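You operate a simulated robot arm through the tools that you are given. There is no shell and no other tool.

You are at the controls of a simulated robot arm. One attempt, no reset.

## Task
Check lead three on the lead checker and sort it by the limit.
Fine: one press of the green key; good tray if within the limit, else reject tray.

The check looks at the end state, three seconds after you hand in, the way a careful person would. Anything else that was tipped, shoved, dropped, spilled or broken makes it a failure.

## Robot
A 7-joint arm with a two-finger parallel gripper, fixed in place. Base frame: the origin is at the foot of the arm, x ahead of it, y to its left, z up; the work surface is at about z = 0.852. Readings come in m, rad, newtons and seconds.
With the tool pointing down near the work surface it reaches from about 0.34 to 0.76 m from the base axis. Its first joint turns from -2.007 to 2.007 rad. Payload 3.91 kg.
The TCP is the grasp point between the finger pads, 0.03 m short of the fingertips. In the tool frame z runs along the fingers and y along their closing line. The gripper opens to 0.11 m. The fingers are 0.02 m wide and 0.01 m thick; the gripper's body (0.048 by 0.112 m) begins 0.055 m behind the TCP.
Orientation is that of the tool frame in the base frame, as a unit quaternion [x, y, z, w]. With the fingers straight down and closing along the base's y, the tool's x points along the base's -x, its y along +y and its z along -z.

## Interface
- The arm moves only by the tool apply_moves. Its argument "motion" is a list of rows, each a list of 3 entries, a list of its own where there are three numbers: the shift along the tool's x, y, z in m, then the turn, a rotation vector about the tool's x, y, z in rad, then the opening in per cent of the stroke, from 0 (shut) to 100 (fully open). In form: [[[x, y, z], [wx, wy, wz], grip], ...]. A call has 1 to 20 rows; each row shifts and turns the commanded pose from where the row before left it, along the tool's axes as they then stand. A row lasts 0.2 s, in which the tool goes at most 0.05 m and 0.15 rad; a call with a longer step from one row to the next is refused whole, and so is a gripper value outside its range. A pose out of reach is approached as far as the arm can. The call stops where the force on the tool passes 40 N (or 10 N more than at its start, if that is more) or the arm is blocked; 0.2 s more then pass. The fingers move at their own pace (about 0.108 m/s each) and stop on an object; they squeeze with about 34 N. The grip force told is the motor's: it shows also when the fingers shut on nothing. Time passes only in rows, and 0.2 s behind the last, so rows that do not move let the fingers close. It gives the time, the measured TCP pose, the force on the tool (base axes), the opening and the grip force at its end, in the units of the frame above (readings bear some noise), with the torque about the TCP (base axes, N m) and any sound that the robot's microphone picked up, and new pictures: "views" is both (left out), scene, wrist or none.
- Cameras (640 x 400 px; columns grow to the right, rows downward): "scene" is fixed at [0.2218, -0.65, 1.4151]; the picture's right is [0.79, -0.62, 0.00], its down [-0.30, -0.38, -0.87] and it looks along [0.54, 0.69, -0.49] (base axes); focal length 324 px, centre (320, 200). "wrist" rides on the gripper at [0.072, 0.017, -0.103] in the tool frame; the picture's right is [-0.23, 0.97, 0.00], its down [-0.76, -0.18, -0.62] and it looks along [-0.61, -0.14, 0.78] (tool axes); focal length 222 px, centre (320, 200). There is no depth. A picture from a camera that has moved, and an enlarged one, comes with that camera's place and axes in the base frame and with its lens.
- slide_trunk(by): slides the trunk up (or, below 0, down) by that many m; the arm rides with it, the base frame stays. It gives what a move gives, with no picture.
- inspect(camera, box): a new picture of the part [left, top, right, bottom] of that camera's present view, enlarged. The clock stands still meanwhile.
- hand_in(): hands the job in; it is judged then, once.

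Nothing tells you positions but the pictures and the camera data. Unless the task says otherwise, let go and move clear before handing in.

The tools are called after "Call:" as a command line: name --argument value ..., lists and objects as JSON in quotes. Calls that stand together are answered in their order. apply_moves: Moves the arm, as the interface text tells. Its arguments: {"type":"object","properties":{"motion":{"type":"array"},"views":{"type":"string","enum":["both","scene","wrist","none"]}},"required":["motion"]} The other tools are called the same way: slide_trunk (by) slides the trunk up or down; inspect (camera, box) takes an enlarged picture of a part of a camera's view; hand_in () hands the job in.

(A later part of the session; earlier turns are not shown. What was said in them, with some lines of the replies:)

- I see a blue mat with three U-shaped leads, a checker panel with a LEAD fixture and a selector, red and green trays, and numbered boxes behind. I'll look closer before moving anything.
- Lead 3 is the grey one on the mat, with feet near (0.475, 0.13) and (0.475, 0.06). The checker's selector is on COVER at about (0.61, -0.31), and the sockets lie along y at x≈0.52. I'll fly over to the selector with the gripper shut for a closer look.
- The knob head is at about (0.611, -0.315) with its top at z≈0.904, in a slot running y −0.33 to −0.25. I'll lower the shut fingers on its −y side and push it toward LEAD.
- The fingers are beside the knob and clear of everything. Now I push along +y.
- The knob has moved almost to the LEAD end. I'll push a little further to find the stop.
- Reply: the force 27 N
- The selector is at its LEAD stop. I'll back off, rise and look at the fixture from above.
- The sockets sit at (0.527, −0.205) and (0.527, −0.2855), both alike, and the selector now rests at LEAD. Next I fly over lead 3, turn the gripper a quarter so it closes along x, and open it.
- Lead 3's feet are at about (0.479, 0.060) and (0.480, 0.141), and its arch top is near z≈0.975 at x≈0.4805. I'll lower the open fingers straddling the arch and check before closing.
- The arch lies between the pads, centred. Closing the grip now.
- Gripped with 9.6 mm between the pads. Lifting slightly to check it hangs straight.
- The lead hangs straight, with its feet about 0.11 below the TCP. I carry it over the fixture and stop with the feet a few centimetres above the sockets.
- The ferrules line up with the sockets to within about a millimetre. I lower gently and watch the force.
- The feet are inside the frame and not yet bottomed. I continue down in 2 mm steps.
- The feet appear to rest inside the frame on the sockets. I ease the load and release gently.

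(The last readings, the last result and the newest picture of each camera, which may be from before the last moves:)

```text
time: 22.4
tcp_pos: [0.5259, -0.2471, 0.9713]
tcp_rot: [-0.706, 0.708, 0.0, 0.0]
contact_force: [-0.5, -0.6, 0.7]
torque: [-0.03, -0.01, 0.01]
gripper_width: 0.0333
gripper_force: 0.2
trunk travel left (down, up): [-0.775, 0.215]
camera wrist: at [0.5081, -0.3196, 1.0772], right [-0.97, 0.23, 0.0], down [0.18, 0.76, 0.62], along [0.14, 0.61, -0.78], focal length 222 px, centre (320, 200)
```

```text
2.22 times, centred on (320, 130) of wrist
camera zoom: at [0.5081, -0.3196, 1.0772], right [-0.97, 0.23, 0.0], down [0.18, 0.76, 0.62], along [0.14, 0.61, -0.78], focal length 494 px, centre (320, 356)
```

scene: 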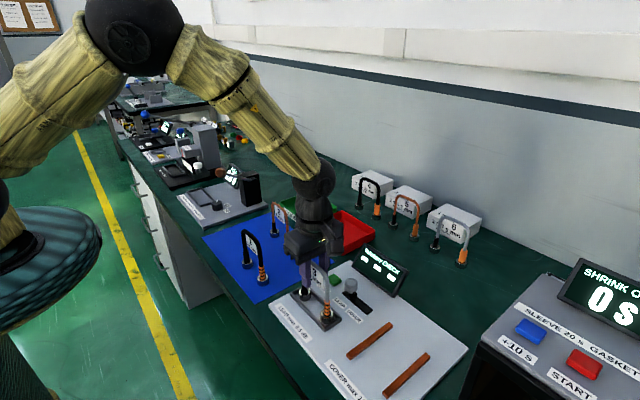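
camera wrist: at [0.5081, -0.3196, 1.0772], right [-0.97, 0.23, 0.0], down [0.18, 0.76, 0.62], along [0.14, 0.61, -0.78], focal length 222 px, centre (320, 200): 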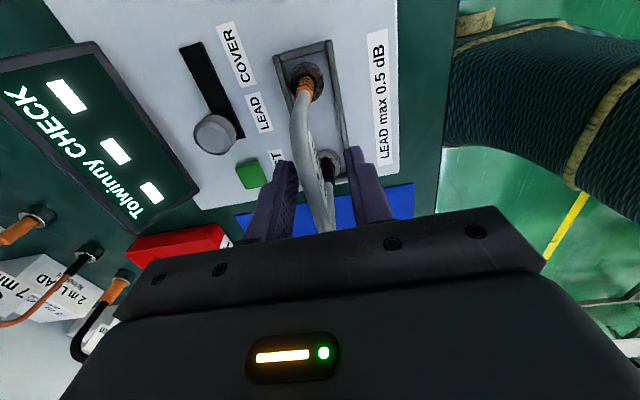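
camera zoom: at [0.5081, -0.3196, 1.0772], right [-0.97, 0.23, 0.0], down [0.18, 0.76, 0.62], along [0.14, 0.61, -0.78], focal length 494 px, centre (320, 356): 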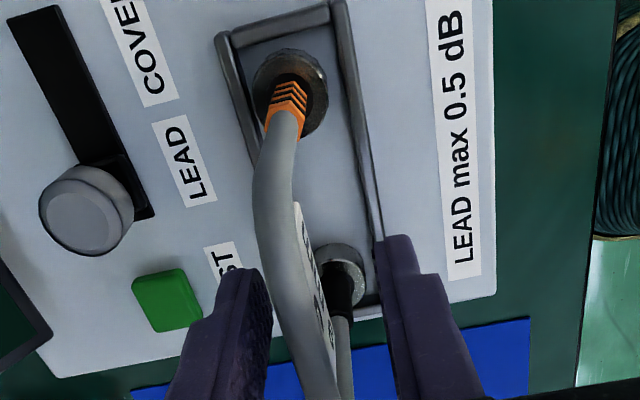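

Lead 3 stands seated in the fixture and the selector is on LEAD. I rise clear, close the fingers and move above the green key, about (0.6105, −0.2105).

Call:
apply_moves --motion '[[[0, 0, -0.02], [0, 0, 0], 30], [[0, 0, -0.04], [0, 0, 0], 30], [[0, 0, -0.04], [0, 0, 0], 30], [[-0.018, -0.042, 0], [0, 0, 0], 0], [[-0.0175, -0.042, 0], [0, 0, 0], 0], [[0, 0, 0.03], [0, 0, 0], 0], [[0, 0, 0.03], [0, 0, 0], 0], [[0, 0, 0], [0, 0, 0], 0]]'

Call:
inspect --camera "scene" --box '[280, 230, 400, 330]'

Call:
inspect --camera "wrist" --box '[220, 60, 460, 220]'

```text
time: 24.2
tcp_pos: [0.6096, -0.2103, 1.0121]
tcp_rot: [-0.706, 0.708, 0.0, 0.0]
contact_force: [0.1, -0.5, -0.2]
torque: [-0.03, -0.01, -0.03]
gripper_width: 0.0
gripper_force: 33.7
trunk travel left (down, up): [-0.775, 0.215]
camera wrist: at [0.5936, -0.2829, 1.117], right [-0.97, 0.23, 0.0], down [0.18, 0.76, 0.62], along [0.14, 0.61, -0.78], focal length 222 px, centre (320, 200)
```

scene: 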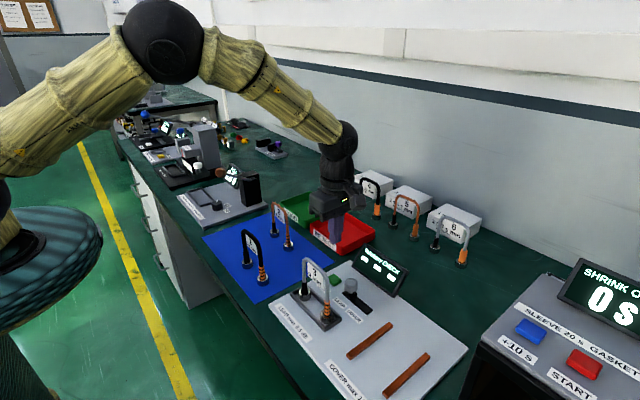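
wrist: 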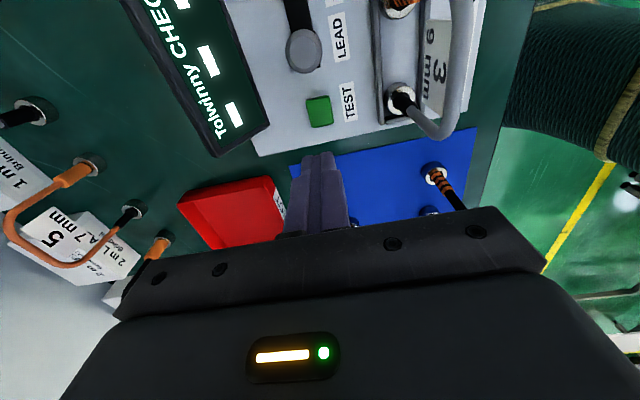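

```text
4.00 times, centred on (340, 280) of scene
camera zoom: at [0.2218, -0.65, 1.4151], right [0.79, -0.62, 0.0], down [-0.3, -0.38, -0.87], along [0.54, 0.69, -0.49], focal length 1295 px, centre (240, -120)
```

zoom: 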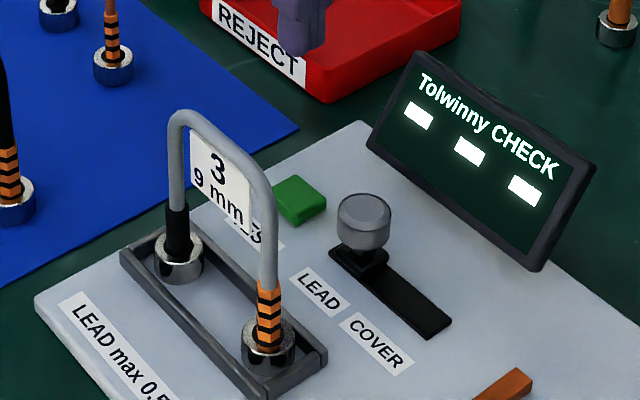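

```text
2.50 times, centred on (340, 140) of wrist
camera zoom: at [0.5936, -0.2829, 1.117], right [-0.97, 0.23, 0.0], down [0.18, 0.76, 0.62], along [0.14, 0.61, -0.78], focal length 555 px, centre (270, 350)
```

zoom: 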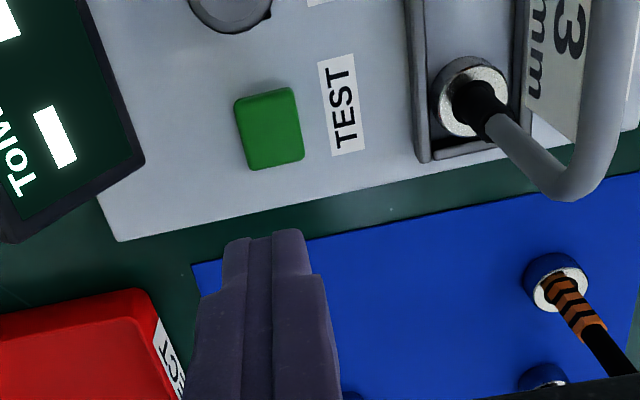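

The lead is well placed over both sockets, and the key is right under the fingertips. I descend to just above it and check.

Call:
apply_moves --motion '[[[0, -0.001, 0.034], [0, 0, 0], 0], [[0, 0, 0.034], [0, 0, 0], 0], [[0, 0, 0.033], [0, 0, 0], 0], [[0, 0, 0], [0, 0, 0], 0]]'

Call:
inspect --camera "scene" --box '[280, 230, 400, 330]'

Call:
inspect --camera "wrist" --box '[240, 100, 400, 220]'

```text
time: 25.2
tcp_pos: [0.6101, -0.2098, 0.9093]
tcp_rot: [0.707, -0.707, 0.0, 0.0]
contact_force: [0.1, -0.3, 0.7]
torque: [0.0, -0.03, -0.03]
gripper_width: 0.0
gripper_force: 33.7
trunk travel left (down, up): [-0.775, 0.215]
camera wrist: at [0.5939, -0.2827, 1.015], right [-0.97, 0.23, 0.0], down [0.18, 0.76, 0.62], along [0.14, 0.61, -0.78], focal length 222 px, centre (320, 200)
```

scene: 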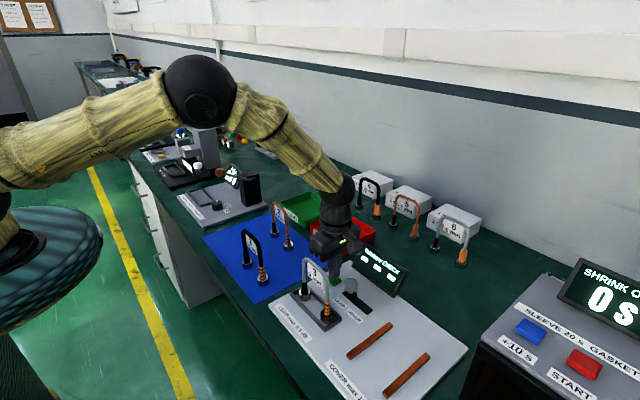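
wrist: 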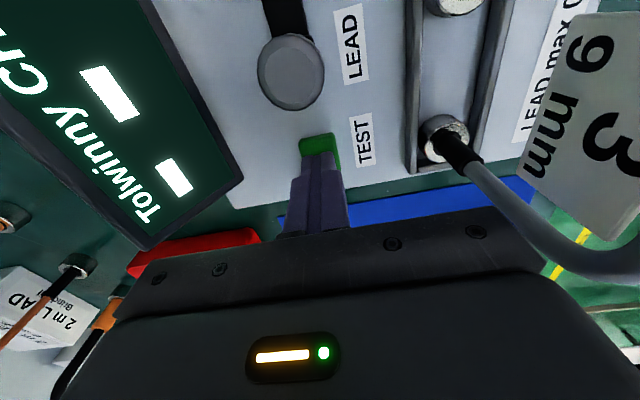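

```text
4.00 times, centred on (340, 280) of scene
camera zoom: at [0.2218, -0.65, 1.4151], right [0.79, -0.62, 0.0], down [-0.3, -0.38, -0.87], along [0.54, 0.69, -0.49], focal length 1295 px, centre (240, -120)
```

zoom: 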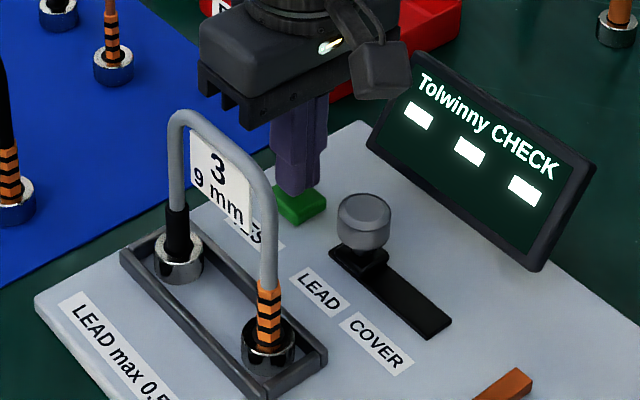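

```text
3.33 times, centred on (320, 160) of wrist
camera zoom: at [0.5939, -0.2827, 1.015], right [-0.97, 0.23, 0.0], down [0.18, 0.76, 0.62], along [0.14, 0.61, -0.78], focal length 740 px, centre (320, 333)
```

zoom: 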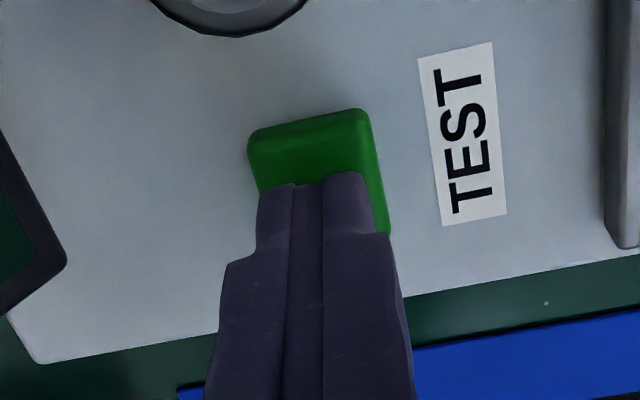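

The fingertips are directly over the key, with the display still showing dashes. Now I press slowly in one stroke.

Call:
apply_moves --motion '[[[0, 0, 0.003], [0, 0, 0], 0], [[0, 0, 0.002], [0, 0, 0], 0], [[0, 0, 0.002], [0, 0, 0], 0], [[0, 0, 0.002], [0, 0, 0], 0]]' --views "scene"

```text
time: 26.2
tcp_pos: [0.611, -0.2096, 0.9016]
tcp_rot: [-0.707, 0.707, 0.001, 0.0]
contact_force: [0.2, 0.4, 2.5]
torque: [0.02, -0.01, -0.02]
gripper_width: 0.0
gripper_force: 34.6
trunk travel left (down, up): [-0.775, 0.215]
heard: click
```

scene: 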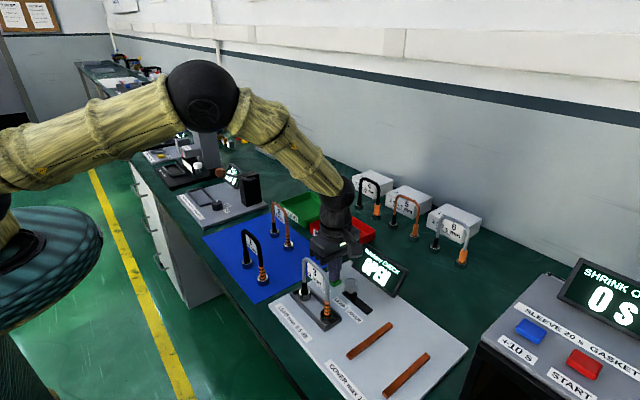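

The key clicked and the display changed. I lift straight off the key and read the display.

Call:
apply_moves --motion '[[[0, 0, -0.02], [0, 0, 0], 0], [[0, 0, -0.03], [0, 0, 0], 0], [[0, 0, -0.04], [0, 0, 0], 0], [[0, 0, -0.04], [0, 0, 0], 0], [[0, 0, 0], [0, 0, 0], 0]]'

Call:
inspect --camera "scene" --box '[340, 235, 420, 305]'

Call:
inspect --camera "wrist" --box '[120, 0, 320, 180]'

```text
time: 27.4
tcp_pos: [0.6106, -0.211, 1.033]
tcp_rot: [0.707, -0.707, -0.001, 0.001]
contact_force: [-0.7, -0.1, 0.1]
torque: [0.02, 0.0, -0.04]
gripper_width: 0.0
gripper_force: 34.2
trunk travel left (down, up): [-0.775, 0.215]
camera wrist: at [0.595, -0.2835, 1.1369], right [-0.97, 0.23, 0.0], down [0.18, 0.76, 0.62], along [0.14, 0.61, -0.78], focal length 222 px, centre (320, 200)
```

scene: 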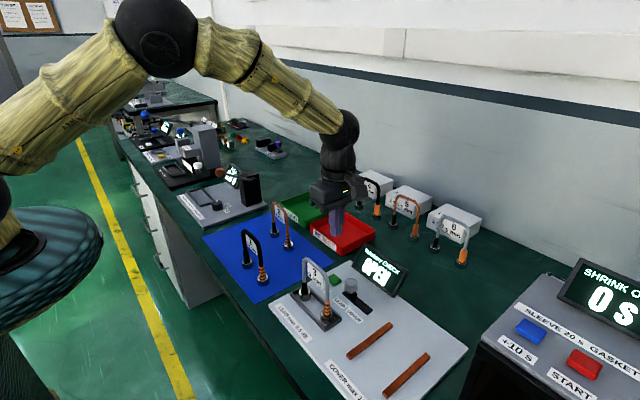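
wrist: 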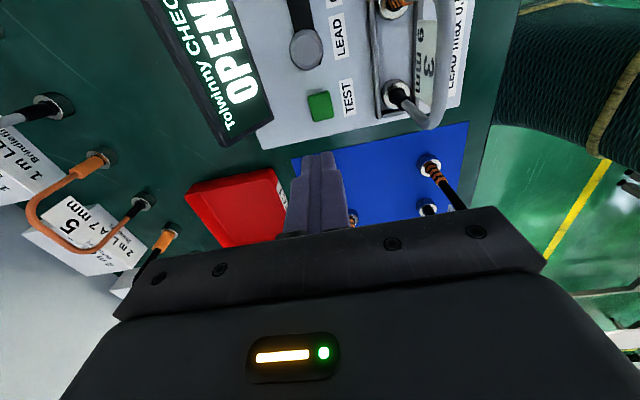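

```text
5.71 times, centred on (380, 270) of scene
camera zoom: at [0.2218, -0.65, 1.4151], right [0.79, -0.62, 0.0], down [-0.3, -0.38, -0.87], along [0.54, 0.69, -0.49], focal length 1849 px, centre (-23, -200)
```

zoom: 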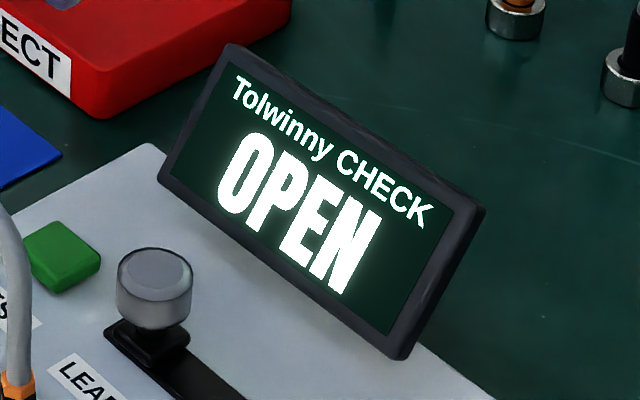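

```text
2.22 times, centred on (220, 90) of wrist
camera zoom: at [0.595, -0.2835, 1.1369], right [-0.97, 0.23, 0.0], down [0.18, 0.76, 0.62], along [0.14, 0.61, -0.78], focal length 494 px, centre (542, 444)
```

zoom: 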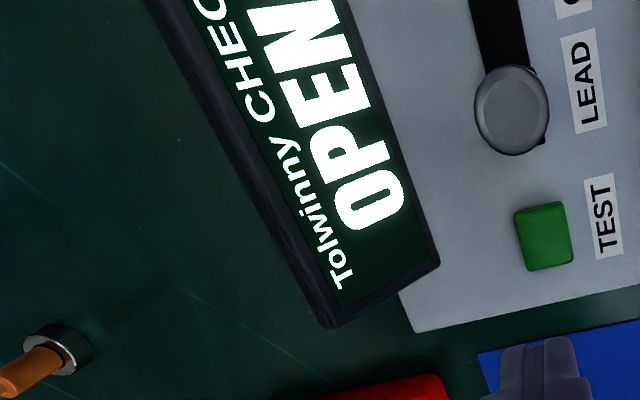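

The display reads OPEN. Before trusting that as a lead fault, I need to be sure both ends are actually seated on the sockets, so I'll look closely.

Call:
inspect --camera "scene" --box '[290, 255, 350, 335]'

Call:
inspect --camera "wrist" --box '[350, 0, 480, 140]'

```text
5.00 times, centred on (320, 295) of scene
camera zoom: at [0.2218, -0.65, 1.4151], right [0.79, -0.62, 0.0], down [-0.3, -0.38, -0.87], along [0.54, 0.69, -0.49], focal length 1618 px, centre (320, -275)
```

zoom: 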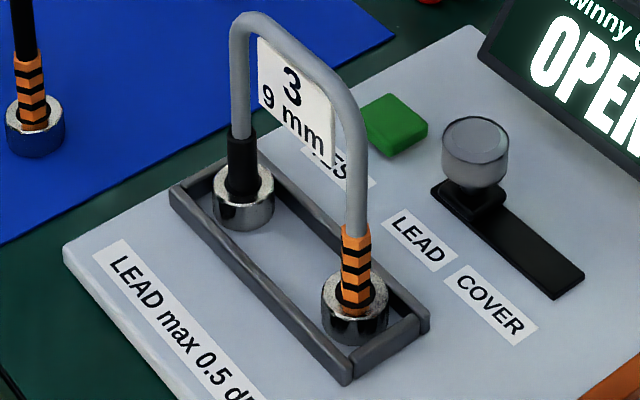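

```text
2.86 times, centred on (415, 70) of wrist
camera zoom: at [0.595, -0.2835, 1.1369], right [-0.97, 0.23, 0.0], down [0.18, 0.76, 0.62], along [0.14, 0.61, -0.78], focal length 635 px, centre (49, 571)
```

zoom: 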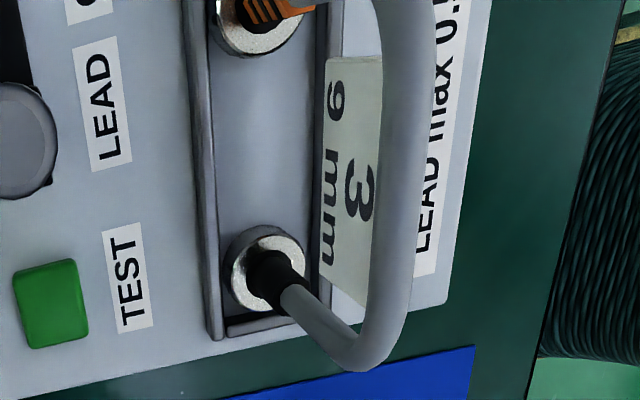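

Lead 3 looks upright with its feet over the sockets, but OPEN could mean a poor contact, so I want a straighter view down at both feet. I move the camera, staying well above everything.

Call:
apply_moves --motion '[[[0, 0, -0.045], [0, 0, 0], 0], [[0.03, 0.035, 0], [0, 0, 0], 0], [[0.01, 0.01, 0], [0, 0, 0], 0], [[0, 0, 0], [0, 0, 0], 0]]' --views "wrist"

Call:
inspect --camera "wrist" --box '[260, 20, 420, 160]'

```text
time: 28.4
tcp_pos: [0.5659, -0.2518, 1.0765]
tcp_rot: [-0.707, 0.708, 0.0, 0.0]
contact_force: [0.6, 0.0, 0.5]
torque: [0.02, -0.05, -0.01]
gripper_width: 0.0001
gripper_force: 33.8
trunk travel left (down, up): [-0.775, 0.215]
camera wrist: at [0.5493, -0.324, 1.1803], right [-0.97, 0.23, 0.0], down [0.18, 0.76, 0.62], along [0.14, 0.61, -0.78], focal length 222 px, centre (320, 200)
```

wrist: 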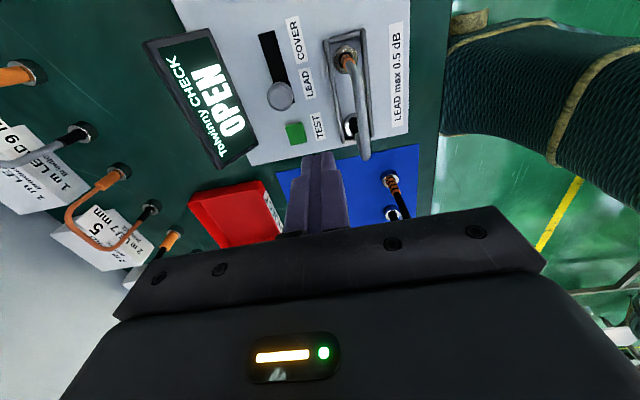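

```text
2.86 times, centred on (340, 90) of wrist
camera zoom: at [0.5493, -0.324, 1.1803], right [-0.97, 0.23, 0.0], down [0.18, 0.76, 0.62], along [0.14, 0.61, -0.78], focal length 635 px, centre (263, 514)
```

zoom: 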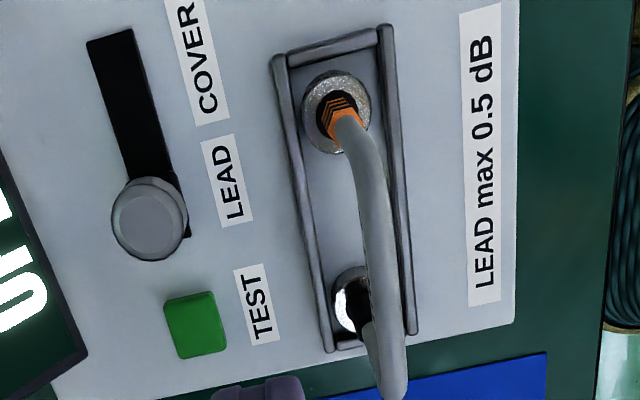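

Comparing both cameras, each foot is within about 2 mm of its socket centre and flat on the panel. The selector is at the LEAD stop too, so OPEN is a valid reading for a broken lead, not within 0.5 dB. I won't press again. I'll pick lead 3 up for the reject tray, starting by returning over its arch.

Call:
apply_moves --motion '[[[-0.0045, 0.04, 0], [0, 0, 0], 40], [[0, 0, 0], [0, 0, 0], 40], [[0, 0, 0.03], [0, 0, 0], 40], [[0, 0, 0.03], [0, 0, 0], 40], [[0, 0, 0.025], [0, 0, 0], 40], [[0, 0, 0.02], [0, 0, 0], 40], [[0, 0, 0], [0, 0, 0], 40]]'

Call:
inspect --camera "scene" --box '[280, 230, 370, 340]'

```text
time: 30.0
tcp_pos: [0.5265, -0.2451, 0.9722]
tcp_rot: [0.707, -0.707, 0.0, 0.001]
contact_force: [-0.5, 0.1, -0.3]
torque: [0.0, 0.01, 0.0]
gripper_width: 0.0442
gripper_force: 0.0
trunk travel left (down, up): [-0.775, 0.215]
camera wrist: at [0.5106, -0.3182, 1.0764], right [-0.97, 0.23, 0.0], down [0.18, 0.76, 0.62], along [0.14, 0.61, -0.78], focal length 222 px, centre (320, 200)
```

scene: 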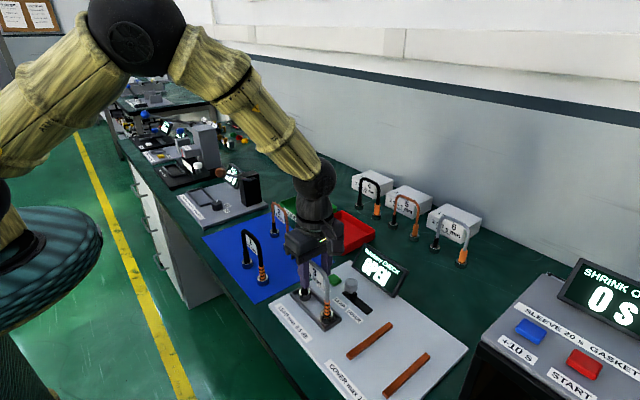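
wrist: 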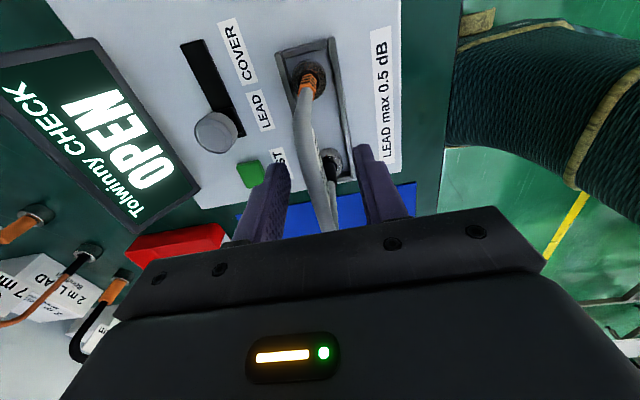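

```text
3.64 times, centred on (325, 285) of scene
camera zoom: at [0.2218, -0.65, 1.4151], right [0.79, -0.62, 0.0], down [-0.3, -0.38, -0.87], along [0.54, 0.69, -0.49], focal length 1177 px, centre (302, -109)
```

zoom: 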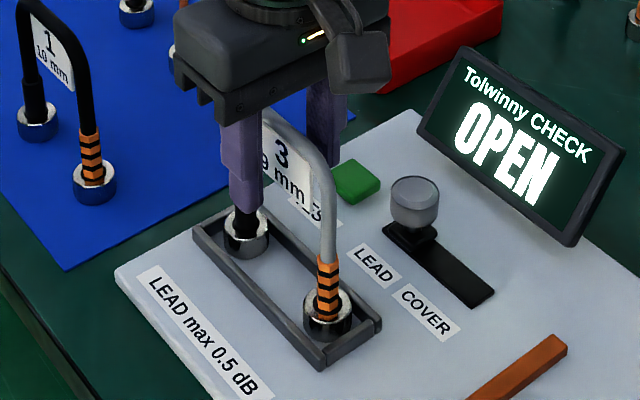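

Positioned around the arch again. I close and lift straight up.

Call:
apply_moves --motion '[[[0, 0, 0], [0, 0, 0], 0], [[0, 0, 0], [0, 0, 0], 0], [[0, 0, 0], [0, 0, 0], 0], [[0, 0, -0.01], [0, 0, 0], 0], [[0, 0, -0.03], [0, 0, 0], 0], [[0, 0, -0.04], [0, 0, 0], 0], [[0, 0, -0.04], [0, 0, 0], 0], [[0, 0, -0.03], [0, 0, 0], 0], [[0, 0, 0], [0, 0, 0], 0]]'

Call:
inspect --camera "scene" --box '[260, 170, 420, 300]'

Call:
inspect --camera "wrist" --box '[130, 100, 330, 260]'

```text
time: 32.0
tcp_pos: [0.5234, -0.2439, 1.1214]
tcp_rot: [0.707, -0.707, 0.0, 0.0]
contact_force: [0.4, 0.4, -1.1]
torque: [-0.03, 0.02, -0.03]
gripper_width: 0.0095
gripper_force: 34.0
trunk travel left (down, up): [-0.775, 0.215]
camera wrist: at [0.5079, -0.3172, 1.2258], right [-0.97, 0.23, 0.0], down [0.18, 0.76, 0.62], along [0.14, 0.61, -0.78], focal length 222 px, centre (320, 200)
```

scene: 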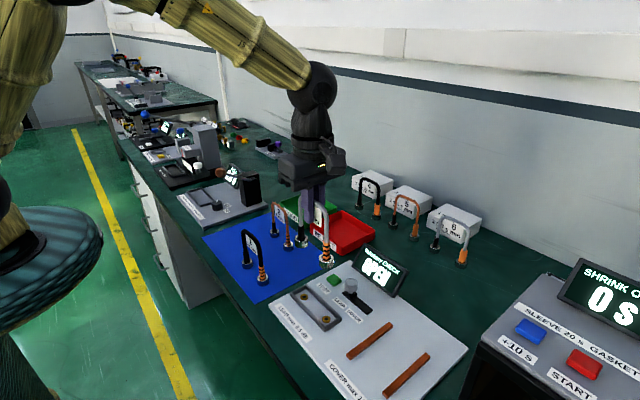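
wrist: 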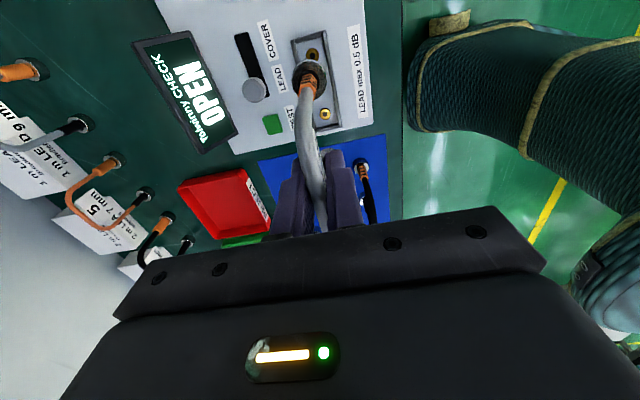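

```text
3.08 times, centred on (340, 235) of scene
camera zoom: at [0.2218, -0.65, 1.4151], right [0.79, -0.62, 0.0], down [-0.3, -0.38, -0.87], along [0.54, 0.69, -0.49], focal length 996 px, centre (258, 92)
```

zoom: 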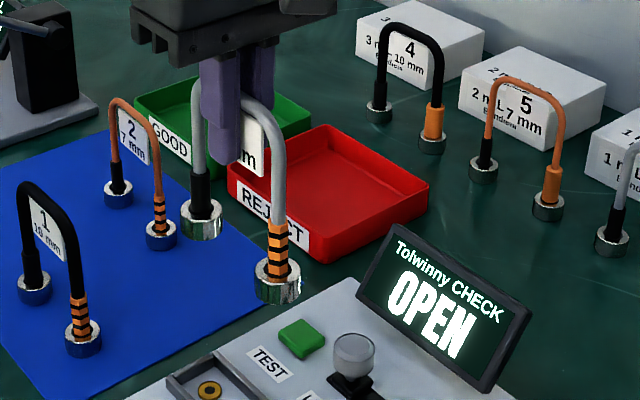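

```text
2.50 times, centred on (230, 180) of wrist
camera zoom: at [0.5079, -0.3172, 1.2258], right [-0.97, 0.23, 0.0], down [0.18, 0.76, 0.62], along [0.14, 0.61, -0.78], focal length 555 px, centre (545, 250)
```

zoom: 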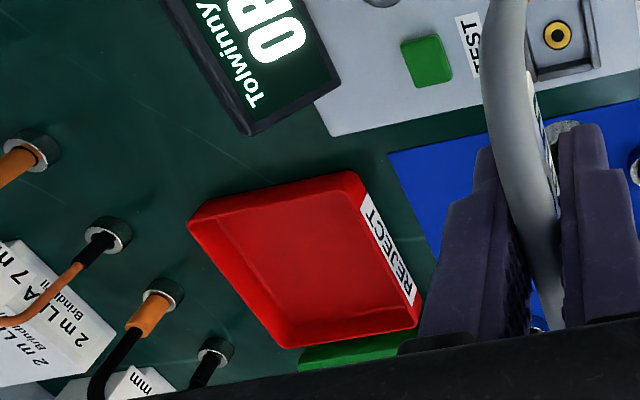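

Lead 3 is held again. The reject tray spans roughly x 0.69–0.835, y −0.143–0.007, so I'll carry the lead to about (0.74, −0.068), well above everything, and check.

Call:
apply_moves --motion '[[[-0.02533, -0.03049, 0], [0, 0, 0], 0], [[-0.02533, -0.03049, 0], [0, 0, 0], 0], [[-0.02533, -0.03049, 0], [0, 0, 0], 0], [[-0.02533, -0.03049, 0], [0, 0, 0], 0], [[-0.02533, -0.03049, 0], [0, 0, 0], 0], [[-0.02533, -0.03049, 0], [0, 0, 0], 0], [[-0.02533, -0.03049, 0], [0, 0, 0], 0], [[0, 0, 0.04], [0, 0, 0], 0], [[0, 0, 0.04], [0, 0, 0], 0], [[0, 0, 0], [0, 0, 0], 0]]'

Call:
inspect --camera "scene" --box '[280, 170, 400, 280]'

Call:
inspect --camera "wrist" --box '[200, 20, 440, 220]'

```text
time: 34.2
tcp_pos: [0.7394, -0.0679, 1.0423]
tcp_rot: [0.708, -0.707, 0.0, 0.0]
contact_force: [0.0, 0.3, -0.5]
torque: [0.0, 0.0, -0.04]
gripper_width: 0.0097
gripper_force: 34.1
trunk travel left (down, up): [-0.775, 0.215]
camera wrist: at [0.7231, -0.1412, 1.1466], right [-0.97, 0.23, 0.0], down [0.18, 0.76, 0.62], along [0.14, 0.61, -0.78], focal length 222 px, centre (320, 200)
```

scene: 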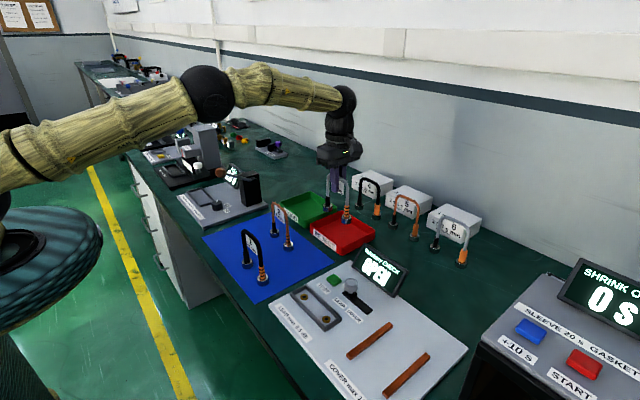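
wrist: 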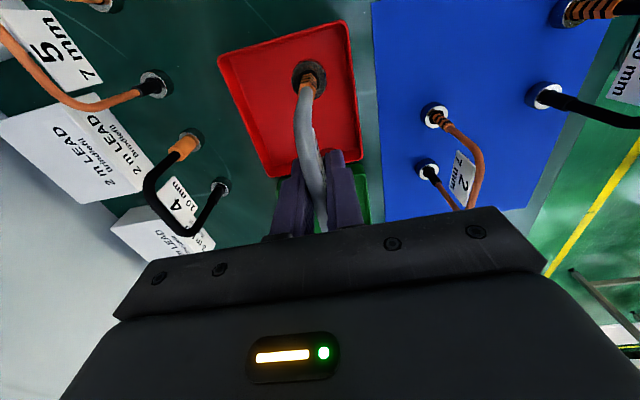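

```text
3.64 times, centred on (340, 225) of scene
camera zoom: at [0.2218, -0.65, 1.4151], right [0.79, -0.62, 0.0], down [-0.3, -0.38, -0.87], along [0.54, 0.69, -0.49], focal length 1177 px, centre (247, 109)
```

zoom: 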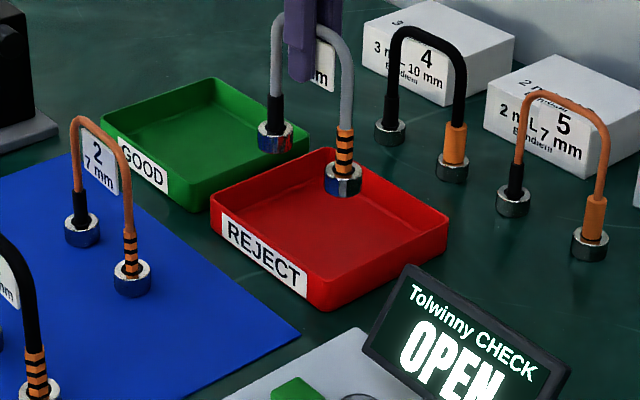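

```text
2.00 times, centred on (320, 120) of wrist
camera zoom: at [0.7231, -0.1412, 1.1466], right [-0.97, 0.23, 0.0], down [0.18, 0.76, 0.62], along [0.14, 0.61, -0.78], focal length 444 px, centre (320, 360)
```

zoom: 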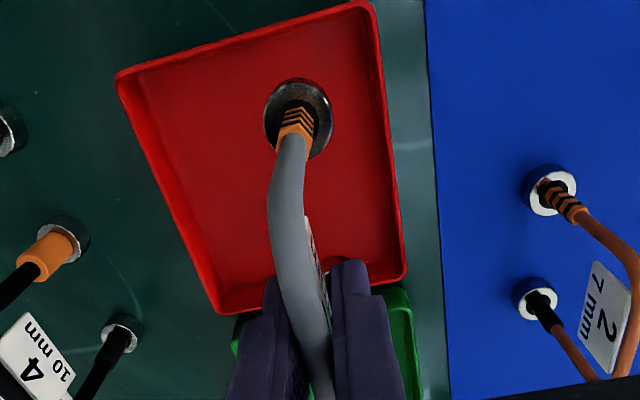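

The lead is over the reject tray with margin on every side, with lead 2 and the GOOD tray clear. I lower it slowly.

Call:
apply_moves --motion '[[[-0.003, 0, 0.025], [0, 0, 0], 0], [[0, 0, 0.02], [0, 0, 0], 0], [[0, 0, 0.015], [0, 0, 0], 0], [[0, 0, 0.005], [0, 0, 0], 0], [[0, 0, 0], [0, 0, 0], 0]]'

Call:
inspect --camera "scene" --box '[280, 170, 400, 280]'

Call:
inspect --camera "wrist" --box '[200, 20, 440, 220]'

```text
time: 35.4
tcp_pos: [0.7394, -0.0663, 0.9772]
tcp_rot: [0.707, -0.707, 0.0, 0.001]
contact_force: [0.3, 0.3, -2.2]
torque: [-0.01, -0.02, -0.01]
gripper_width: 0.0096
gripper_force: 34.3
trunk travel left (down, up): [-0.775, 0.215]
camera wrist: at [0.7231, -0.1387, 1.081], right [-0.97, 0.23, 0.0], down [0.18, 0.76, 0.62], along [0.14, 0.61, -0.78], focal length 222 px, centre (320, 200)
```

scene: 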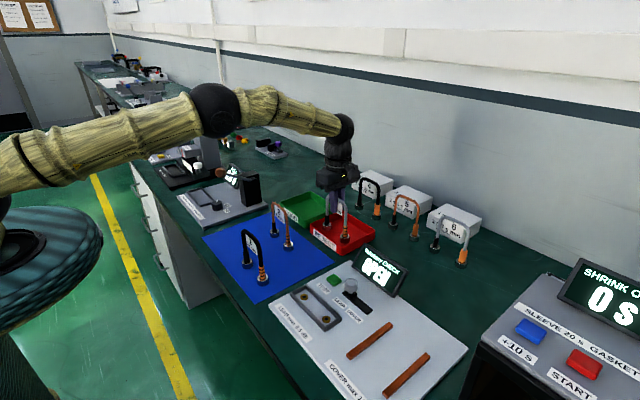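
wrist: 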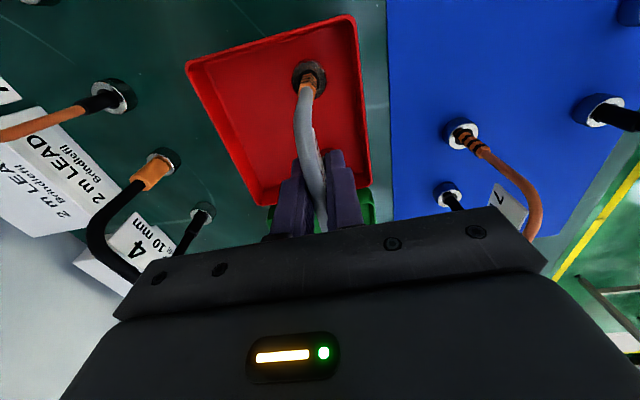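

```text
3.64 times, centred on (340, 225) of scene
camera zoom: at [0.2218, -0.65, 1.4151], right [0.79, -0.62, 0.0], down [-0.3, -0.38, -0.87], along [0.54, 0.69, -0.49], focal length 1177 px, centre (247, 109)
```

zoom: 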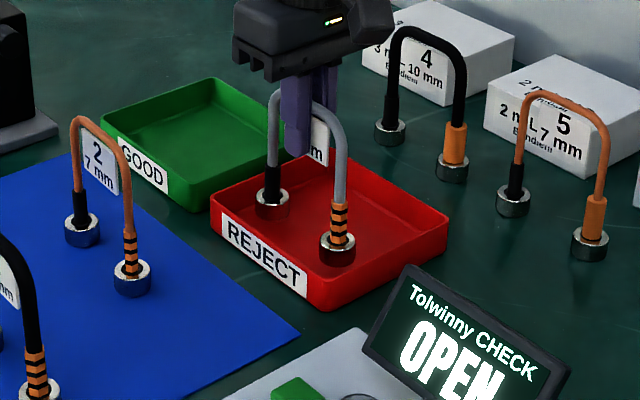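

```text
2.00 times, centred on (320, 120) of wrist
camera zoom: at [0.7231, -0.1387, 1.081], right [-0.97, 0.23, 0.0], down [0.18, 0.76, 0.62], along [0.14, 0.61, -0.78], focal length 444 px, centre (320, 360)
```

zoom: 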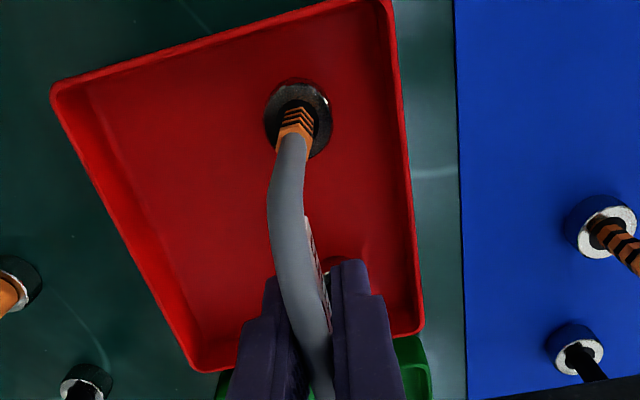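

Inside the tray and nearly down. I continue in millimetre steps until contact.

Call:
apply_moves --motion '[[[0, 0, 0.003], [0, 0, 0], 0], [[0, 0, 0.002], [0, 0, 0], 0], [[0, 0, 0.002], [0, 0, 0], 0], [[0, 0, 0], [0, 0, 0], 0]]' --views "none"

```text
time: 36.4
tcp_pos: [0.7399, -0.0652, 0.9691]
tcp_rot: [0.708, -0.707, 0.0, -0.001]
contact_force: [-1.0, -0.6, -0.4]
torque: [-0.02, 0.03, -0.01]
gripper_width: 0.0099
gripper_force: 33.8
trunk travel left (down, up): [-0.775, 0.215]
```

Call:
apply_moves --motion '[[[0, 0, 0.001], [0, 0, 0], 0], [[0, 0, 0.001], [0, 0, 0], 0], [[0, 0, 0], [0, 0, 0], 0]]' --views "none"

```text
time: 37.2
tcp_pos: [0.7401, -0.0659, 0.9677]
tcp_rot: [0.707, -0.707, 0.0, 0.0]
contact_force: [0.1, -0.6, -1.8]
torque: [0.02, 0.03, 0.02]
gripper_width: 0.0095
gripper_force: 33.7
trunk travel left (down, up): [-0.775, 0.215]
```

Call:
apply_moves --motion '[[[0, 0, 0.001], [0, 0, 0], 0], [[0, 0, 0.001], [0, 0, 0], 0], [[0, 0, 0], [0, 0, 0], 0]]' --views "none"

```text
time: 38.0
tcp_pos: [0.7404, -0.0641, 0.9669]
tcp_rot: [0.708, -0.707, 0.0, 0.0]
contact_force: [0.4, -0.1, -0.5]
torque: [0.01, 0.01, -0.03]
gripper_width: 0.0095
gripper_force: 33.8
trunk travel left (down, up): [-0.775, 0.215]
```

Call:
apply_moves --motion '[[[0, 0, 0.001], [0, 0, 0], 0], [[0, 0, 0.001], [0, 0, 0], 0], [[0, 0, 0], [0, 0, 0], 0]]' --views "scene"

Call:
inspect --camera "scene" --box '[300, 190, 380, 270]'

```text
time: 38.8
tcp_pos: [0.7399, -0.0649, 0.9646]
tcp_rot: [0.707, -0.707, -0.001, 0.001]
contact_force: [0.7, 0.1, -0.3]
torque: [-0.02, -0.04, 0.02]
gripper_width: 0.0096
gripper_force: 34.2
trunk travel left (down, up): [-0.775, 0.215]
```

scene: 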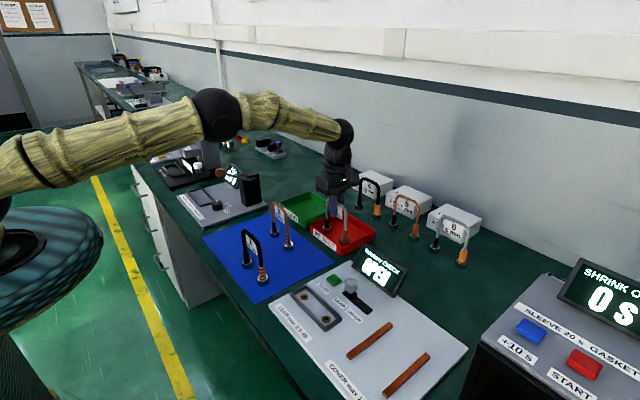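

```text
5.00 times, centred on (340, 230) of scene
camera zoom: at [0.2218, -0.65, 1.4151], right [0.79, -0.62, 0.0], down [-0.3, -0.38, -0.87], along [0.54, 0.69, -0.49], focal length 1618 px, centre (220, 50)
```

zoom: 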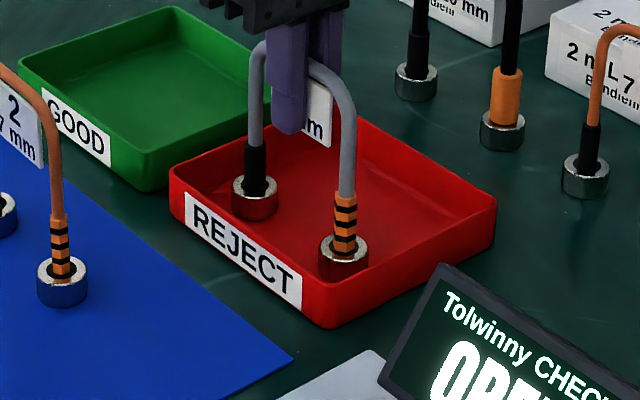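

Call:
apply_moves --motion '[[[0, 0, 0.001], [0, 0, 0], 0], [[0, 0, 0.001], [0, 0, 0], 0], [[0, 0, 0], [0, 0, 0], 0]]' --views "none"

```text
time: 39.6
tcp_pos: [0.7409, -0.0646, 0.9643]
tcp_rot: [-0.707, 0.707, -0.001, 0.002]
contact_force: [0.1, -1.5, 13.1]
torque: [0.12, 0.13, 0.0]
gripper_width: 0.0095
gripper_force: 33.7
trunk travel left (down, up): [-0.775, 0.215]
```

The lead has touched the tray floor, with 13 N upward. I ease off a hair, open, and rise straight up.

Call:
apply_moves --motion '[[[0, 0, -0.001], [0, 0, 0], 0], [[0, 0, 0], [0, 0, 0], 0], [[0, 0, 0], [0, 0, 0], 35], [[0, 0, 0], [0, 0, 0], 35], [[0, 0, 0], [0, 0, 0], 35], [[0, 0, -0.015], [0, 0, 0], 35], [[0, 0, -0.035], [0, 0, 0], 35], [[0, 0, -0.04], [0, 0, 0], 35], [[0, 0, -0.04], [0, 0, 0], 35], [[0, 0, 0], [0, 0, 0], 35]]'

Call:
inspect --camera "scene" --box '[280, 170, 400, 280]'

```text
time: 41.8
tcp_pos: [0.7377, -0.0634, 1.0926]
tcp_rot: [0.708, -0.706, 0.0, 0.0]
contact_force: [-0.1, -0.9, -0.7]
torque: [-0.02, 0.0, -0.01]
gripper_width: 0.0389
gripper_force: 0.1
trunk travel left (down, up): [-0.775, 0.215]
camera wrist: at [0.722, -0.1365, 1.1964], right [-0.97, 0.23, 0.0], down [0.18, 0.76, 0.62], along [0.14, 0.61, -0.78], focal length 222 px, centre (320, 200)
```

scene: 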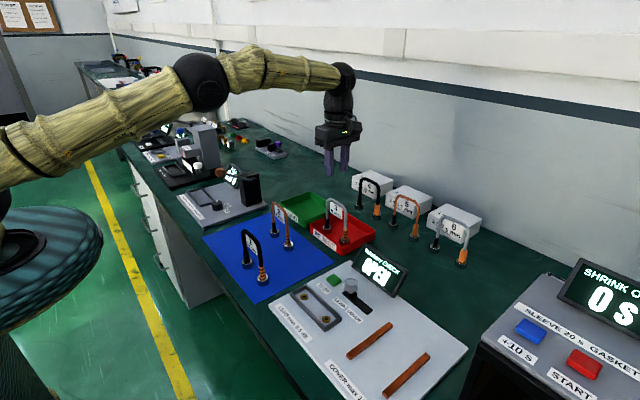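
wrist: 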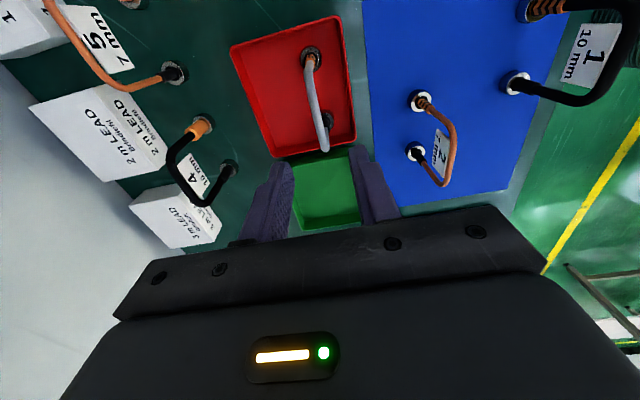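

```text
3.64 times, centred on (340, 225) of scene
camera zoom: at [0.2218, -0.65, 1.4151], right [0.79, -0.62, 0.0], down [-0.3, -0.38, -0.87], along [0.54, 0.69, -0.49], focal length 1177 px, centre (247, 109)
```

zoom: 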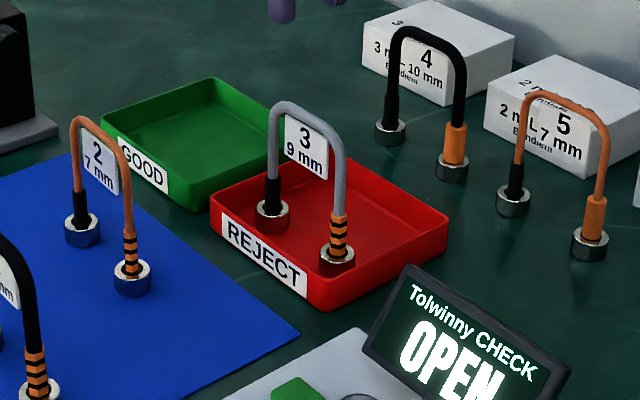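

Lead 3 stands upright inside the reject tray. The gripper is open and well clear, nothing else has been disturbed, and the checker got a single press, reading OPEN. I'm handing in.

Call:
hand_in

```text
The job is handed in.
```

Lead three is standing upright in the reject tray, because the lead checker read **OPEN** rather than a value within the 0.5 dB limit.

- **Test:** I moved the selector from COVER to LEAD, set the lead in the fixture, and pressed the green key once.
- **Why I trusted OPEN:** The reading could also have meant poor contact. I checked the seating with both cameras before sorting. Both feet were within about 2 mm of their socket centres and looked flat on the panel, and the selector was at the LEAD end. I took it as a broken lead.
- **What I couldn't rule out:** I did not press again to confirm, since you asked for one press. If the fixture needs a tighter contact than I could see, the lead might not be faulty.
- **End state:** The gripper is open and clear, and I saw nothing else moved or knocked over. The selector is still on LEAD.
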